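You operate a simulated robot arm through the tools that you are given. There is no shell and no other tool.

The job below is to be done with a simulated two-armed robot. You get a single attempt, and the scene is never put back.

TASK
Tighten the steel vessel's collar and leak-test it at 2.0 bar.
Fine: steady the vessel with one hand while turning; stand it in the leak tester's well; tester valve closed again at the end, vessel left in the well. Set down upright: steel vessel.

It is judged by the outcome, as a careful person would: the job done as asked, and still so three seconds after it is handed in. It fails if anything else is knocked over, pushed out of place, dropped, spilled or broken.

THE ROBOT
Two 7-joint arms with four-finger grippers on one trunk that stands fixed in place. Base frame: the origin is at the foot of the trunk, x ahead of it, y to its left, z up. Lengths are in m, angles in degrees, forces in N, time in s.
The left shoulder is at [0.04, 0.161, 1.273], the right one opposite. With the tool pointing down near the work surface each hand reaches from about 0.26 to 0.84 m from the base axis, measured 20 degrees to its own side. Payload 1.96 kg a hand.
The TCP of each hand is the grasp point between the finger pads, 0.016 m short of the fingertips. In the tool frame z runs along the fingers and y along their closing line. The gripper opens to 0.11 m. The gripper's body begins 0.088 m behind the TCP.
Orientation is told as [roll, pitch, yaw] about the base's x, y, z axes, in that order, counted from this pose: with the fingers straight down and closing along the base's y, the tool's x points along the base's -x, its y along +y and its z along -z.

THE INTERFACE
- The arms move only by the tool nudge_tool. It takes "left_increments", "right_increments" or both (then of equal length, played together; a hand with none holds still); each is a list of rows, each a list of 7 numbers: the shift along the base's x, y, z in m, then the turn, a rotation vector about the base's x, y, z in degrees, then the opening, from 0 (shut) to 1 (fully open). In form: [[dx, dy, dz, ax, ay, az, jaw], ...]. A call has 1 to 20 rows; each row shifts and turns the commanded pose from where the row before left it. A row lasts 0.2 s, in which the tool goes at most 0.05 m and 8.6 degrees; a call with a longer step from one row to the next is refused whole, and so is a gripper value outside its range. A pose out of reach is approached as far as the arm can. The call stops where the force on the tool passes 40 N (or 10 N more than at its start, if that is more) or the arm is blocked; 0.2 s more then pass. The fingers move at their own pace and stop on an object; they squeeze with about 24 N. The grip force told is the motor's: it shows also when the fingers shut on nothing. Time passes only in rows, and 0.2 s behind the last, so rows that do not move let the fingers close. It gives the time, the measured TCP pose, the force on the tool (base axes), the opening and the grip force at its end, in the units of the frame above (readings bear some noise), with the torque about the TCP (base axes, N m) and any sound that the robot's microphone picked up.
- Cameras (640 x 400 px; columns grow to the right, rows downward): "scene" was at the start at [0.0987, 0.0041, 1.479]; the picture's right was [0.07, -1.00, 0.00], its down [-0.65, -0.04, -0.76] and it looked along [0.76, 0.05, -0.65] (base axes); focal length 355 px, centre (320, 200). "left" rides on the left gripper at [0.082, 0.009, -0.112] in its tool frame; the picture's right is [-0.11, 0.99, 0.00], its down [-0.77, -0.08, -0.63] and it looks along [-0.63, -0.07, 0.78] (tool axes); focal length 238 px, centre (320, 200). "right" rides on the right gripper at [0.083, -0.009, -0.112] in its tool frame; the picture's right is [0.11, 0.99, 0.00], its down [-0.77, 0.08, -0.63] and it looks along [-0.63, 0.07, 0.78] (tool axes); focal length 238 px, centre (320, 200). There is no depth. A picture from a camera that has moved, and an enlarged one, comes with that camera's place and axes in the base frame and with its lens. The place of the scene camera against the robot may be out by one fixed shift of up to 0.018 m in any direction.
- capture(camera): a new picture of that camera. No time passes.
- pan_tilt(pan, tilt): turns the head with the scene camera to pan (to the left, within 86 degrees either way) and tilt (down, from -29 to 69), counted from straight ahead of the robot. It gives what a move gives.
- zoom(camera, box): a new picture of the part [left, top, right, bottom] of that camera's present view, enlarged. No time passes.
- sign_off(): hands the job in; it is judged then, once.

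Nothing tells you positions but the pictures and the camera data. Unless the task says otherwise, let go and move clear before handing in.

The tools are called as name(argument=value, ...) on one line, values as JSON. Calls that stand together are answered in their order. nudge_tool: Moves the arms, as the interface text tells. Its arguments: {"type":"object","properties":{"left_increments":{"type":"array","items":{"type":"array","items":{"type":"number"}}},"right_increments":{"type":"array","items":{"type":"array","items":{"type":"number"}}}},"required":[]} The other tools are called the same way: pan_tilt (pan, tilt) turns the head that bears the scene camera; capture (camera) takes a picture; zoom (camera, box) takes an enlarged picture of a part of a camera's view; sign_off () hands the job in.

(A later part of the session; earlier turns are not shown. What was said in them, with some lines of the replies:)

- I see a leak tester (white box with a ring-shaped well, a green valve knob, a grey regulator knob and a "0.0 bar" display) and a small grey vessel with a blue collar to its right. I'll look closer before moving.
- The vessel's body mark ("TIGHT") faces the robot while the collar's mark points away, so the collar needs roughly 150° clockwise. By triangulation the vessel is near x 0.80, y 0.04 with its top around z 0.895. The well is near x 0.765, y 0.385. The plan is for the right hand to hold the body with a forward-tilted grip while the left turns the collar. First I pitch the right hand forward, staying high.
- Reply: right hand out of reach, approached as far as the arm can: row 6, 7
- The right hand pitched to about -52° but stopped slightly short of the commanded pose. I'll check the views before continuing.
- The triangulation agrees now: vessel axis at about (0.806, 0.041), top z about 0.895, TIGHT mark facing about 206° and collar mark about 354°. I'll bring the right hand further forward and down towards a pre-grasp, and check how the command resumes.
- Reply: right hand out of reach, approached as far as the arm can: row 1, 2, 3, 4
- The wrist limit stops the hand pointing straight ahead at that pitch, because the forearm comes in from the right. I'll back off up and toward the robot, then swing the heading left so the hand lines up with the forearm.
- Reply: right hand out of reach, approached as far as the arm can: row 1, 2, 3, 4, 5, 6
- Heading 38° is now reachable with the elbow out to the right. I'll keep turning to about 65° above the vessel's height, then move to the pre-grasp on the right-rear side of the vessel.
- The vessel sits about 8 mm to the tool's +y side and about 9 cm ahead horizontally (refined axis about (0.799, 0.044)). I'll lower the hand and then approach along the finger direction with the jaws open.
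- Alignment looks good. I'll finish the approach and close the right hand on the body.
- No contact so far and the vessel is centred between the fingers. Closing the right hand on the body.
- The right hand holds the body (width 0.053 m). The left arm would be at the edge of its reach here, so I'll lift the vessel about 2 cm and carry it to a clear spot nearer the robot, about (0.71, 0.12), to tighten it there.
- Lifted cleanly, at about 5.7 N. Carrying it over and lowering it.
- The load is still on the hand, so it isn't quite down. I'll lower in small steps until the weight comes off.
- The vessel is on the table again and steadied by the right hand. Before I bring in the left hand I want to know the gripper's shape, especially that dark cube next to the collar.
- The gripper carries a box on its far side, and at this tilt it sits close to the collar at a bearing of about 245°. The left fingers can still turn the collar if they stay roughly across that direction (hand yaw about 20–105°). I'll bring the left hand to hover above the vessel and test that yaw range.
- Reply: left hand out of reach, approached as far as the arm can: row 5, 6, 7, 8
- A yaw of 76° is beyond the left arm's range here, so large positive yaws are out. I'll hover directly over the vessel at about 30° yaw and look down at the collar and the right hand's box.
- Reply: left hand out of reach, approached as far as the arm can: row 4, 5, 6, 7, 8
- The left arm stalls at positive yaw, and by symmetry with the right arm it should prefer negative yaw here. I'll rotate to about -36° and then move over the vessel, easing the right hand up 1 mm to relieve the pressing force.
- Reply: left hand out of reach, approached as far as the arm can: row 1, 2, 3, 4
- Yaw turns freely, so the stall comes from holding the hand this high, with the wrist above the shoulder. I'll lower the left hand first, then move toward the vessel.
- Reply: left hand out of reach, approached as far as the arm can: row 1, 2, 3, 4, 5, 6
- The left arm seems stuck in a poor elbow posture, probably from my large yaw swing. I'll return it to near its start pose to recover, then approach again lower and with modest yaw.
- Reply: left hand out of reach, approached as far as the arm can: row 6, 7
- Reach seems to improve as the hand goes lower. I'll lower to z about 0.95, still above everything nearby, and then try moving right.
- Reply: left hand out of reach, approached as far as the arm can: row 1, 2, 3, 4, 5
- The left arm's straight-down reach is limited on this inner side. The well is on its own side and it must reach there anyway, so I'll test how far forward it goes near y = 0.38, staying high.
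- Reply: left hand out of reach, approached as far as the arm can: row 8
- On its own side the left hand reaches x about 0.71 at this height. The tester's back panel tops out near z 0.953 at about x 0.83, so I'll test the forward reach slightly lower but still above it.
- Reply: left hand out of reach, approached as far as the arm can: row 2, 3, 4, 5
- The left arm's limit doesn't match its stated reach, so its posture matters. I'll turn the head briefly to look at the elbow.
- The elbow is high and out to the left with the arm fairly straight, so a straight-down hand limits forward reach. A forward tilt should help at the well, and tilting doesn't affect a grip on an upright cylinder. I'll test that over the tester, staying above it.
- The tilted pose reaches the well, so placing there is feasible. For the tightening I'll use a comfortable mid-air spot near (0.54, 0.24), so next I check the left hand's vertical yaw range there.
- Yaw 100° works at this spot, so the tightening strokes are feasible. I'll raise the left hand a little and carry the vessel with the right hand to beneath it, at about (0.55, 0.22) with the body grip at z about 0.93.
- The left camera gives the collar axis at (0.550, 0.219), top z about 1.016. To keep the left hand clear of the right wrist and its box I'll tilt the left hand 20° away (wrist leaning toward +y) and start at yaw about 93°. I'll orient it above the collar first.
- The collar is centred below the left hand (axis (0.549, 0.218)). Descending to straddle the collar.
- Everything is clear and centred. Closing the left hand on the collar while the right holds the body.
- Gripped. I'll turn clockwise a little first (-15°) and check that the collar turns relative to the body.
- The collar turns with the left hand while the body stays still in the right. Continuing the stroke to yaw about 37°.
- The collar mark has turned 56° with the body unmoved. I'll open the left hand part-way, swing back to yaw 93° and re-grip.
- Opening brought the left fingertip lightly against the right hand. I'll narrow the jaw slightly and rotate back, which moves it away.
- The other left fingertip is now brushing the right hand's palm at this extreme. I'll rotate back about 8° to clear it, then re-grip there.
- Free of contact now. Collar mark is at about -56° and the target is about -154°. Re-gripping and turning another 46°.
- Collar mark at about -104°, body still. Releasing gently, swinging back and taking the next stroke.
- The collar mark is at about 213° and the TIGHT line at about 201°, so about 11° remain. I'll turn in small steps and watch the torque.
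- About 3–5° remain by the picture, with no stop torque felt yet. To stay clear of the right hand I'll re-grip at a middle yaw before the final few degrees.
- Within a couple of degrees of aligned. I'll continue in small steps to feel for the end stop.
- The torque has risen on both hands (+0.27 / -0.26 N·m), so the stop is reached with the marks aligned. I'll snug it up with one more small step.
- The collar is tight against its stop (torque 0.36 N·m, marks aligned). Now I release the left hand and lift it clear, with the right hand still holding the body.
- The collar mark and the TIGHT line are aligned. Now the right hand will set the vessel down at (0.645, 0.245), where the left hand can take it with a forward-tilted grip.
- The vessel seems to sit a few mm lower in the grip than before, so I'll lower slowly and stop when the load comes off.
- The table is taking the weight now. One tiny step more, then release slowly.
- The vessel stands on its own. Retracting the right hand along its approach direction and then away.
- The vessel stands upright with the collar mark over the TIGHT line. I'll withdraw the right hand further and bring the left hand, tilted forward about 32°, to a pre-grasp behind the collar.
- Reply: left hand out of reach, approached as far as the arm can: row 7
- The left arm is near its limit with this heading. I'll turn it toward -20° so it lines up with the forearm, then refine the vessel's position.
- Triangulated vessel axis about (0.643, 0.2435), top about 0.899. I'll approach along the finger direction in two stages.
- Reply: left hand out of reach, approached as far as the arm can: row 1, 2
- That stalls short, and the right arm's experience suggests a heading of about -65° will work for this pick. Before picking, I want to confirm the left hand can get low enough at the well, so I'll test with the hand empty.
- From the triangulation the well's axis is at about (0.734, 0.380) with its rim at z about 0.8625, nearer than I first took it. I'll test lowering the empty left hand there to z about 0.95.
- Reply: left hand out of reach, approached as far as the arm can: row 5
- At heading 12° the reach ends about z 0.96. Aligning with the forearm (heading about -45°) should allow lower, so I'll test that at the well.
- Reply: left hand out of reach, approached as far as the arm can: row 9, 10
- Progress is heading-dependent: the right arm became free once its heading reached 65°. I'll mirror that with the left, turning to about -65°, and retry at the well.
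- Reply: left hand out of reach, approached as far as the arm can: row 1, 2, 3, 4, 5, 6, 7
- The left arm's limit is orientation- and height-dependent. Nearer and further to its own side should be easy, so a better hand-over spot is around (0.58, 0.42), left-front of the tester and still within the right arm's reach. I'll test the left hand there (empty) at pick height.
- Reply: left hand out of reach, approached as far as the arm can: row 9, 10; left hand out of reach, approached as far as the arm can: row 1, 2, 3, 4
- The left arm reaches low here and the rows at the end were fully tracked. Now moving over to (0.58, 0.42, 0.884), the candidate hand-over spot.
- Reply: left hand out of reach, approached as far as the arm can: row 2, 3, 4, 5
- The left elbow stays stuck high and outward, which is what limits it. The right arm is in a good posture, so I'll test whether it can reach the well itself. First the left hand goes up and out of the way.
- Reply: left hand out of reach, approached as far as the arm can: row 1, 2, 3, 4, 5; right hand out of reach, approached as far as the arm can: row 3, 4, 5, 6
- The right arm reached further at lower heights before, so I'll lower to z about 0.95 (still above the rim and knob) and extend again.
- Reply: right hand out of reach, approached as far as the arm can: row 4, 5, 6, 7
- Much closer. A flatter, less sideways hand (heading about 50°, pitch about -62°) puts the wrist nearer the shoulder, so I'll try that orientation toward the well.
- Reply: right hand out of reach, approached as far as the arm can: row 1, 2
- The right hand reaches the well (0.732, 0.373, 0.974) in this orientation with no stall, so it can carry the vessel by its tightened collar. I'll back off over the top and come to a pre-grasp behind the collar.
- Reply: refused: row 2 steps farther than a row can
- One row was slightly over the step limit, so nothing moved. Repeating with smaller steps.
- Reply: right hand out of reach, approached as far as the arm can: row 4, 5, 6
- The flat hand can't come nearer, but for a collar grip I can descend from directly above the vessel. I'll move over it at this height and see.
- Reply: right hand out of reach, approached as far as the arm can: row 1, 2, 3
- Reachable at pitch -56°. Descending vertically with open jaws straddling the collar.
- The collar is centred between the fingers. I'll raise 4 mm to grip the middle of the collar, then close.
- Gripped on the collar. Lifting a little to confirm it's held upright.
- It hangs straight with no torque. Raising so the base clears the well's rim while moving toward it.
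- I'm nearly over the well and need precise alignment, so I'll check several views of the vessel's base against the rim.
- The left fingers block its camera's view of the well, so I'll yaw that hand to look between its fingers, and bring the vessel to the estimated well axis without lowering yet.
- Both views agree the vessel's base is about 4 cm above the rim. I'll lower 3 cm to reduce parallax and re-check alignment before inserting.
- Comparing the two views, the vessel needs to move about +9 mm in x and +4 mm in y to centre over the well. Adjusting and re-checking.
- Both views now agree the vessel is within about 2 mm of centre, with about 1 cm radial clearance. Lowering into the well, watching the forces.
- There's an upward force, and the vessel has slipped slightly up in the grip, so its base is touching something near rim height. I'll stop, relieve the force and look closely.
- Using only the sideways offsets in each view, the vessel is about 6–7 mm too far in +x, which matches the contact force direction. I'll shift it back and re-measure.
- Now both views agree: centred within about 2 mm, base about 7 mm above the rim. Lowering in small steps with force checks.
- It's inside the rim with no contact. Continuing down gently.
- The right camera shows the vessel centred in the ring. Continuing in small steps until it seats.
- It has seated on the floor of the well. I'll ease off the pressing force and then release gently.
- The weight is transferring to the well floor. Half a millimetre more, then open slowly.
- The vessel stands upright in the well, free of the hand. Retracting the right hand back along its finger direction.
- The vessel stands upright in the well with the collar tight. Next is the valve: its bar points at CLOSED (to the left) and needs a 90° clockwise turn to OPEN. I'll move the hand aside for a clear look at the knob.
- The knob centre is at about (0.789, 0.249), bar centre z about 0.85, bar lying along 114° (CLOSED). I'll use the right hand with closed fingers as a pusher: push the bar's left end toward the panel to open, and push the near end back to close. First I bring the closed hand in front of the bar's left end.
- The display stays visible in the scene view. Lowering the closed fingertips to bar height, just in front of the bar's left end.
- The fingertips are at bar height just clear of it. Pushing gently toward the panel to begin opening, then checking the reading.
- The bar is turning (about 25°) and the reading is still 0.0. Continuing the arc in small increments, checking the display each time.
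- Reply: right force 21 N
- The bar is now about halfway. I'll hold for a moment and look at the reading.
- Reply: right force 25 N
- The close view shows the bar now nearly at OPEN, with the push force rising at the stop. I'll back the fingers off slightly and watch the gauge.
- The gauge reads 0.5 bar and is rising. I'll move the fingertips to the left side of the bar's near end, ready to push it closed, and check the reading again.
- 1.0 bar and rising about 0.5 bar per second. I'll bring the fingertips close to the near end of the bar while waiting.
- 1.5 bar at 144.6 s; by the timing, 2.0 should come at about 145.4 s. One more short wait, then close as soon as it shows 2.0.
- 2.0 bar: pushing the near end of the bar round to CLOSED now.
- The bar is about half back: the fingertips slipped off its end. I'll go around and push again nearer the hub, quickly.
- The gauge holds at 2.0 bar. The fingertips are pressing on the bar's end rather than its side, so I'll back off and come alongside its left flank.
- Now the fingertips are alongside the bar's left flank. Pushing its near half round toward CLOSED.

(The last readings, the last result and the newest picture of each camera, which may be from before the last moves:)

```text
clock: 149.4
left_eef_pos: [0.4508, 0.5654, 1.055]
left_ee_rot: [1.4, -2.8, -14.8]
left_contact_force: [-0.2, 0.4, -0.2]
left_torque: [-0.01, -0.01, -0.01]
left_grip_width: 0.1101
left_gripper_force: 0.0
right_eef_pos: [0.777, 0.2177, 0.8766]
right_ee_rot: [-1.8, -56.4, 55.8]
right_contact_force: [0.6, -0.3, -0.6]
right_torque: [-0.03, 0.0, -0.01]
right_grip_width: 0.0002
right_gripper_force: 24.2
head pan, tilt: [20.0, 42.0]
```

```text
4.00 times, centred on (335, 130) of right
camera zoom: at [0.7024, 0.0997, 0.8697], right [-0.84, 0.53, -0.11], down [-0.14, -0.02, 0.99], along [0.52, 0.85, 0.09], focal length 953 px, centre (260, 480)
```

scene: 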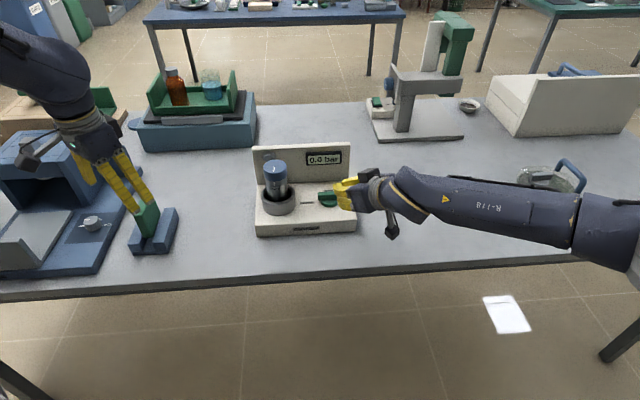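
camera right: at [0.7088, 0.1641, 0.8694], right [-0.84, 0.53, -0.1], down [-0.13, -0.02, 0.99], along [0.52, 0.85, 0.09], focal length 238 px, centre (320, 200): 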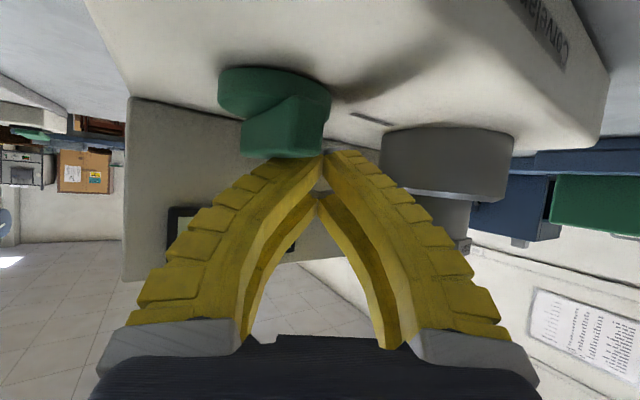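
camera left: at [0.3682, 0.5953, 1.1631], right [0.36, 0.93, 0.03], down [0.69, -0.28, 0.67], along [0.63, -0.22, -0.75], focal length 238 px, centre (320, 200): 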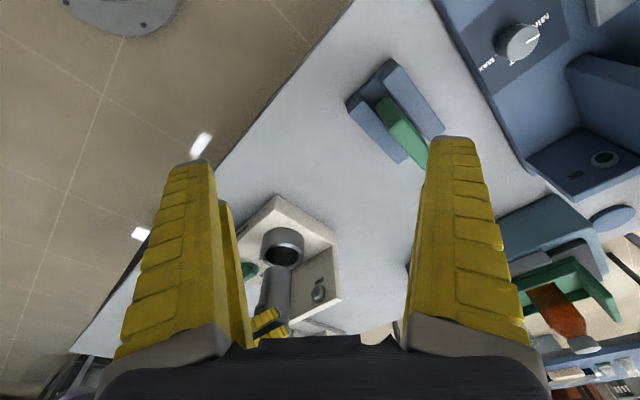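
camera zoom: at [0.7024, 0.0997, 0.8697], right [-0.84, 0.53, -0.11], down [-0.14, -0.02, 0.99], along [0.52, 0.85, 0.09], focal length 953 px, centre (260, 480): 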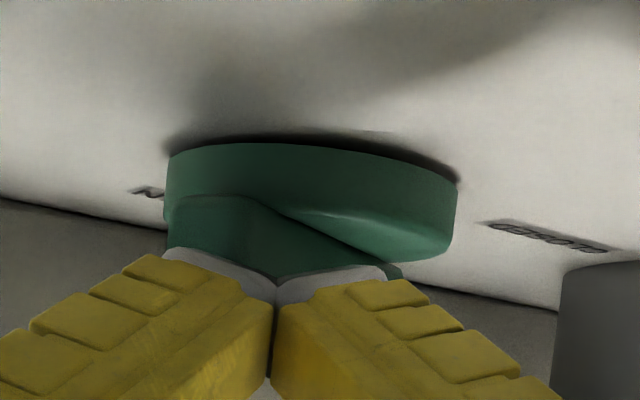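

The bar is now about 26° from CLOSED. Continuing the push on its right half toward the panel.

nudge_tool(right_increments=[[0.005, -0.0005, 0, 0, 0, 0, 0], [0.005, 0.0005, 0, 0, 0, 0, 0], [0.004, 0.001, 0, 0, 0, 0, 0]])

zoom(camera="scene", box=[295, 145, 355, 220])

zoom(camera="right", box=[270, 80, 400, 180])

```text
clock: 150.2
left_eef_pos: [0.451, 0.5647, 1.0551]
left_ee_rot: [1.4, -2.8, -14.9]
left_contact_force: [0.2, 0.1, -0.5]
left_torque: [-0.04, 0.0, -0.01]
left_grip_width: 0.11
left_gripper_force: 0.0
right_eef_pos: [0.7911, 0.2193, 0.8757]
right_ee_rot: [-1.8, -56.4, 55.7]
right_contact_force: [-1.3, -1.9, -2.1]
right_torque: [-0.04, 0.02, -0.01]
right_grip_width: 0.006
right_gripper_force: 29.4
head pan, tilt: [20.0, 42.0]
```

```text
5.33 times, centred on (325, 182) of scene
camera zoom: at [0.0927, 0.0269, 1.4767], right [0.34, -0.94, 0.0], down [-0.63, -0.23, -0.74], along [0.7, 0.25, -0.67], focal length 1891 px, centre (293, 293)
```

zoom: 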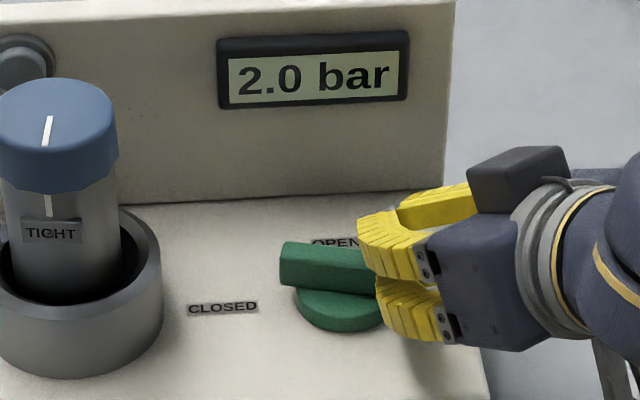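

```text
4.00 times, centred on (335, 130) of right
camera zoom: at [0.7169, 0.0996, 0.869], right [-0.84, 0.53, -0.11], down [-0.14, -0.02, 0.99], along [0.53, 0.85, 0.09], focal length 953 px, centre (260, 480)
```

zoom: 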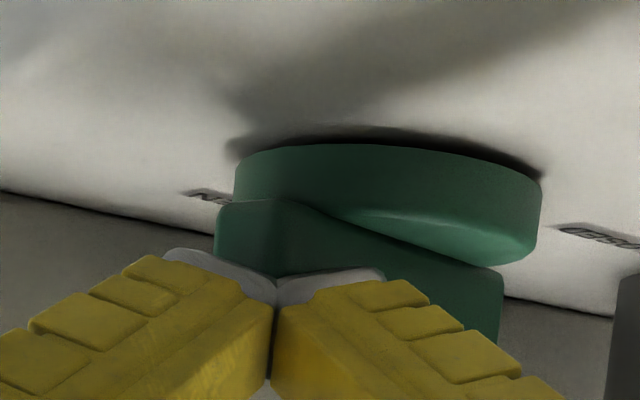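

About 11° left. Pushing a little further to the closed stop.

nudge_tool(right_increments=[[0.004, 0.0005, 0, 0, 0, 0, 0], [0.004, 0.001, 0, 0, 0, 0, 0], [0, 0, 0, 0, 0, 0, 0]])

zoom(camera="scene", box=[295, 145, 355, 220])

zoom(camera="right", box=[270, 80, 400, 180])

```text
clock: 151.0
left_eef_pos: [0.4512, 0.5652, 1.0565]
left_ee_rot: [1.5, -2.8, -14.7]
left_contact_force: [-0.4, 0.1, 0.2]
left_torque: [-0.01, 0.03, 0.03]
left_grip_width: 0.1101
left_gripper_force: 0.0
right_eef_pos: [0.8008, 0.2202, 0.8752]
right_ee_rot: [-1.7, -56.4, 55.7]
right_contact_force: [-0.7, -7.7, 0.4]
right_torque: [-0.09, -0.03, -0.02]
right_grip_width: 0.006
right_gripper_force: 28.8
head pan, tilt: [20.0, 42.0]
```

```text
5.33 times, centred on (325, 182) of scene
camera zoom: at [0.0927, 0.0267, 1.4767], right [0.34, -0.94, 0.0], down [-0.63, -0.23, -0.74], along [0.7, 0.25, -0.67], focal length 1891 px, centre (293, 293)
```

zoom: 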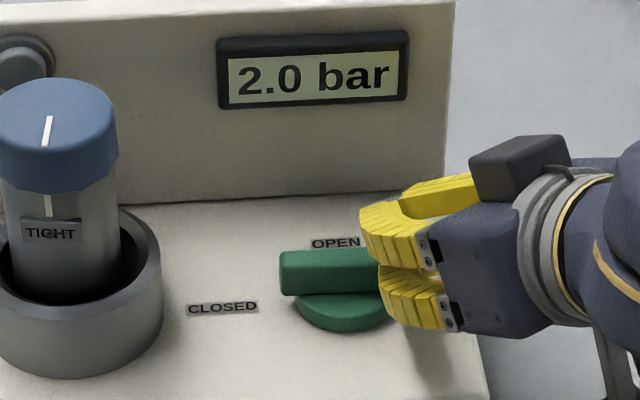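

```text
4.00 times, centred on (335, 130) of right
camera zoom: at [0.7249, 0.1008, 0.8691], right [-0.84, 0.53, -0.11], down [-0.14, -0.02, 0.99], along [0.53, 0.85, 0.09], focal length 953 px, centre (260, 480)
```

zoom: 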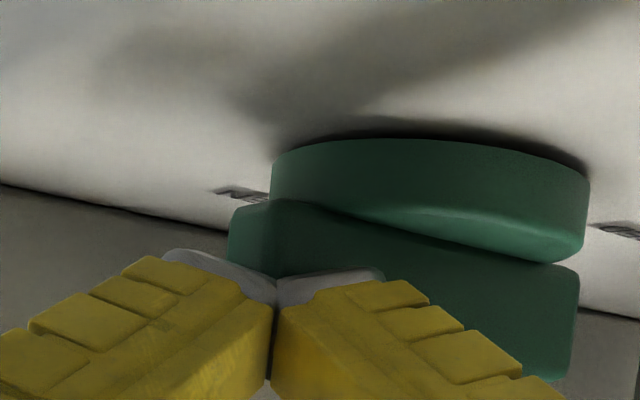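

The bar is practically at CLOSED. One last gentle push to be sure it's at the stop.

nudge_tool(right_increments=[[0.003, 0.002, 0, 0, 0, 0, 0], [0.002, 0.001, 0, 0, 0, 0, 0], [0, 0, 0, 0, 0, 0, 0]])

zoom(camera="scene", box=[295, 145, 355, 220])

```text
clock: 151.8
left_eef_pos: [0.4507, 0.5643, 1.0561]
left_ee_rot: [1.5, -2.8, -14.8]
left_contact_force: [0.1, -0.9, -1.1]
left_torque: [-0.01, 0.0, -0.03]
left_grip_width: 0.1102
left_gripper_force: 0.1
right_eef_pos: [0.8023, 0.2228, 0.875]
right_ee_rot: [-1.6, -56.2, 55.6]
right_contact_force: [-22.7, -26.5, -10.5]
right_torque: [0.02, 0.21, 0.1]
right_grip_width: 0.0057
right_gripper_force: 28.0
head pan, tilt: [20.0, 42.0]
```

```text
5.33 times, centred on (325, 182) of scene
camera zoom: at [0.0921, 0.0259, 1.4767], right [0.34, -0.94, 0.0], down [-0.63, -0.23, -0.74], along [0.7, 0.25, -0.67], focal length 1891 px, centre (293, 293)
```

zoom: 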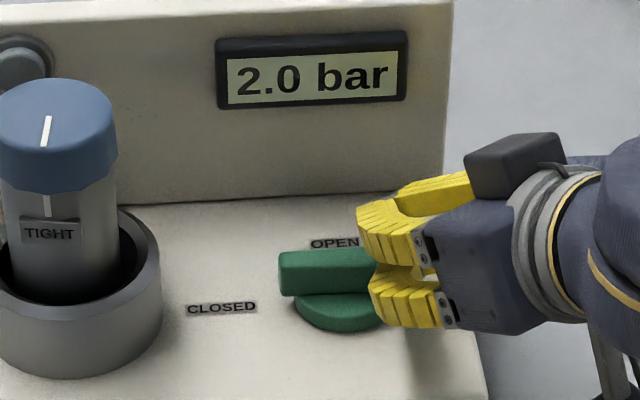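

The bar is firmly at the closed stop and the gauge still reads 2.0 bar. Backing the hand off now.

nudge_tool(right_increments=[[-0.006, -0.008, 0.003, 0, 0, 0, 0], [-0.012, -0.018, 0.012, 0, 0, 0, 0], [-0.014, -0.02, 0.017, 0, 0, 0, 0], [-0.014, -0.025, 0.02, 0, 0, 0, 0], [-0.014, -0.03, 0.02, 0, 0, 0, 0], [0, 0, 0, 0, 0, 0, 0]])

capture(camera="scene")

zoom(camera="scene", box=[240, 140, 370, 250])

zoom(camera="scene", box=[290, 165, 350, 220])

```text
clock: 153.2
left_eef_pos: [0.4513, 0.5663, 1.0551]
left_ee_rot: [1.4, -2.9, -14.7]
left_contact_force: [-0.4, -0.2, 0.3]
left_torque: [0.04, -0.01, 0.03]
left_grip_width: 0.1101
left_gripper_force: 0.1
right_eef_pos: [0.7441, 0.1227, 0.9487]
right_ee_rot: [-1.8, -56.3, 55.8]
right_contact_force: [-0.1, -0.6, 0.3]
right_torque: [0.0, 0.0, 0.05]
right_grip_width: 0.0
right_gripper_force: 29.3
head pan, tilt: [20.0, 42.0]
```

```text
taken
```

scene: 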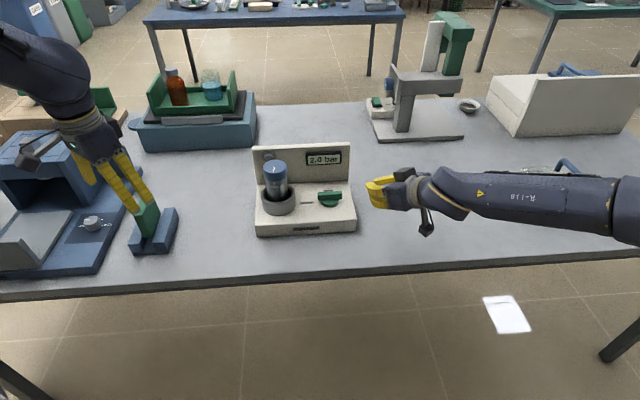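

```text
3.64 times, centred on (305, 195) of scene
camera zoom: at [0.0925, 0.0266, 1.4767], right [0.34, -0.94, 0.0], down [-0.63, -0.23, -0.74], along [0.7, 0.25, -0.67], focal length 1290 px, centre (374, 218)
```

zoom: 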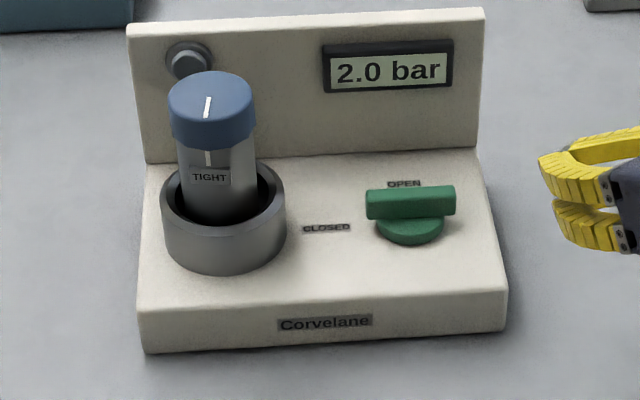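

```text
7.27 times, centred on (320, 192) of scene
camera zoom: at [0.0925, 0.0266, 1.4767], right [0.34, -0.94, 0.0], down [-0.63, -0.23, -0.74], along [0.7, 0.25, -0.67], focal length 2579 px, centre (320, 254)
```

zoom: 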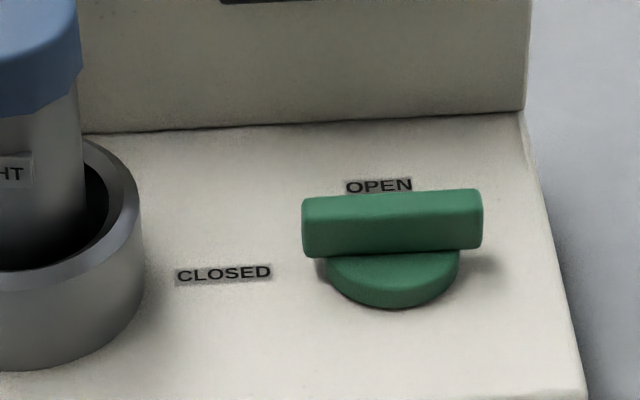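

The valve is back at CLOSED, the gauge reads 2.0 bar, and the vessel stands upright in the well. I'll move both hands well clear and check the reading holds.

nudge_tool(left_increments=[[0, 0, 0.02, 0, 0, 0, 1], [-0.01, 0, 0.02, 0, 0, 0, 1], [-0.01, 0, 0.02, 0, 0, 0, 1], [0, 0, 0, 0, 0, 0, 1], [0, 0, 0, 0, 0, 0, 1], [0, 0, 0, 0, 0, 0, 1], [0, 0, 0, 0, 0, 0, 1], [0, 0, 0, 0, 0, 0, 1]], right_increments=[[-0.02, -0.035, 0.02, 0, 0, 0, 0], [-0.02, -0.04, 0.015, 0, 0, 0, 0], [-0.02, -0.04, 0.015, 0, 0, 0, 0], [-0.02, -0.04, 0.01, 0, 0, 0, 0.3], [-0.01, -0.03, 0, 0, 0, 0, 0.6], [0, 0, 0, 0, 0, 0, 0.6], [0, 0, 0, 0, 0, 0, 0.6], [0, 0, 0, 0, 0, 0, 0.6]])

capture(camera="scene")

zoom(camera="scene", box=[240, 140, 370, 250])

```text
clock: 155.0
left_eef_pos: [0.4311, 0.566, 1.1162]
left_ee_rot: [1.3, -2.7, -14.8]
left_contact_force: [-0.7, 0.1, -0.3]
left_torque: [-0.01, -0.02, 0.01]
left_grip_width: 0.1102
left_gripper_force: 0.0
right_eef_pos: [0.6541, -0.0611, 1.0077]
right_ee_rot: [-1.7, -56.3, 55.8]
right_contact_force: [-0.1, 0.4, 0.6]
right_torque: [-0.01, 0.05, 0.03]
right_grip_width: 0.0695
right_gripper_force: 2.3
head pan, tilt: [20.0, 42.0]
```

```text
taken
```

scene: 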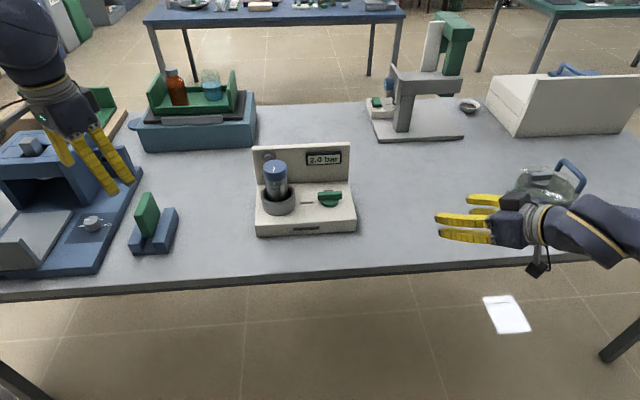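

```text
3.64 times, centred on (305, 195) of scene
camera zoom: at [0.0927, 0.027, 1.4767], right [0.34, -0.94, 0.0], down [-0.63, -0.23, -0.74], along [0.7, 0.25, -0.67], focal length 1290 px, centre (374, 218)
```

zoom: 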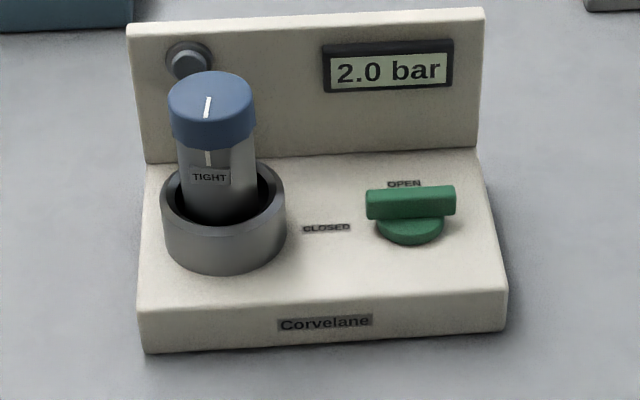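

Everything else looks undisturbed. I'll wait a few seconds to confirm that the pressure holds with the valve closed.

nudge_tool(right_increments=[[0, 0, 0, 0, 0, 0, 0.6], [0, 0, 0, 0, 0, 0, 0.6], [0, 0, 0, 0, 0, 0, 0.6], [0, 0, 0, 0, 0, 0, 0.6], [0, 0, 0, 0, 0, 0, 0.6], [0, 0, 0, 0, 0, 0, 0.6], [0, 0, 0, 0, 0, 0, 0.6], [0, 0, 0, 0, 0, 0, 0.6], [0, 0, 0, 0, 0, 0, 0.6], [0, 0, 0, 0, 0, 0, 0.6], [0, 0, 0, 0, 0, 0, 0.6], [0, 0, 0, 0, 0, 0, 0.6], [0, 0, 0, 0, 0, 0, 0.6], [0, 0, 0, 0, 0, 0, 0.6], [0, 0, 0, 0, 0, 0, 0.6], [0, 0, 0, 0, 0, 0, 0.6]])

zoom(camera="scene", box=[240, 140, 370, 250])

```text
clock: 158.4
left_eef_pos: [0.4312, 0.5648, 1.1156]
left_ee_rot: [1.3, -2.8, -14.8]
left_contact_force: [0.4, 0.1, 0.2]
left_torque: [-0.02, -0.01, 0.02]
left_grip_width: 0.11
left_gripper_force: 0.1
right_eef_pos: [0.6533, -0.0616, 1.0081]
right_ee_rot: [-1.8, -56.3, 55.9]
right_contact_force: [-0.4, 0.1, -0.5]
right_torque: [-0.03, -0.01, -0.01]
right_grip_width: 0.0695
right_gripper_force: 3.0
head pan, tilt: [20.0, 42.0]
```

```text
3.64 times, centred on (305, 195) of scene
camera zoom: at [0.0927, 0.0271, 1.4767], right [0.34, -0.94, 0.0], down [-0.63, -0.23, -0.74], along [0.7, 0.25, -0.67], focal length 1290 px, centre (374, 218)
```

zoom: 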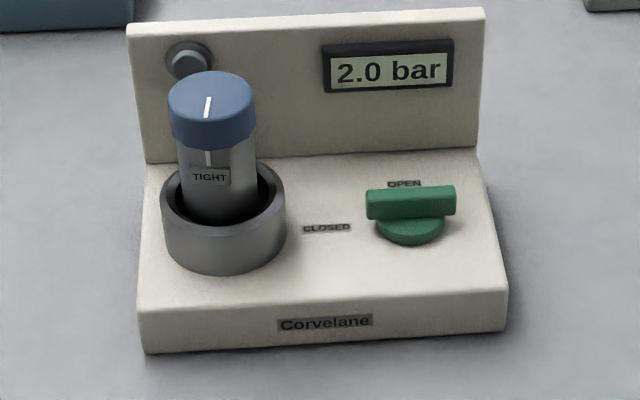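

The gauge holds at 2.0 bar with the valve at CLOSED. The collar mark lines up with TIGHT, the vessel stands upright in the well, and both hands are clear, so I'm handing the job in.

sign_off()

```text
The job is handed in.
```

The steel vessel's collar is tightened and it passed the leak test. The gauge still read 2.0 bar about 6.5 seconds after I closed the tester valve.

- **Collar:** I turned it clockwise to its stop with the left hand while the right hand held the body. The collar mark lines up with TIGHT. I did the turning with the vessel held in the air, because the left arm could not reach it well on the table.
- **Vessel:** It stands upright in the tester's well. My first try at lowering it touched the well's rim. I backed off, re-centred it, and it went in cleanly.
- **Valve:** It is back at CLOSED. The first push to close it slipped off the handle, so closing took about 5 seconds after 2.0 bar showed. The display changes in 0.5 bar steps and read 2.0 each time I checked, so the actual pressure could be slightly different.
- **Surroundings:** From the camera views, nothing else appeared moved or knocked over, and both hands are clear.
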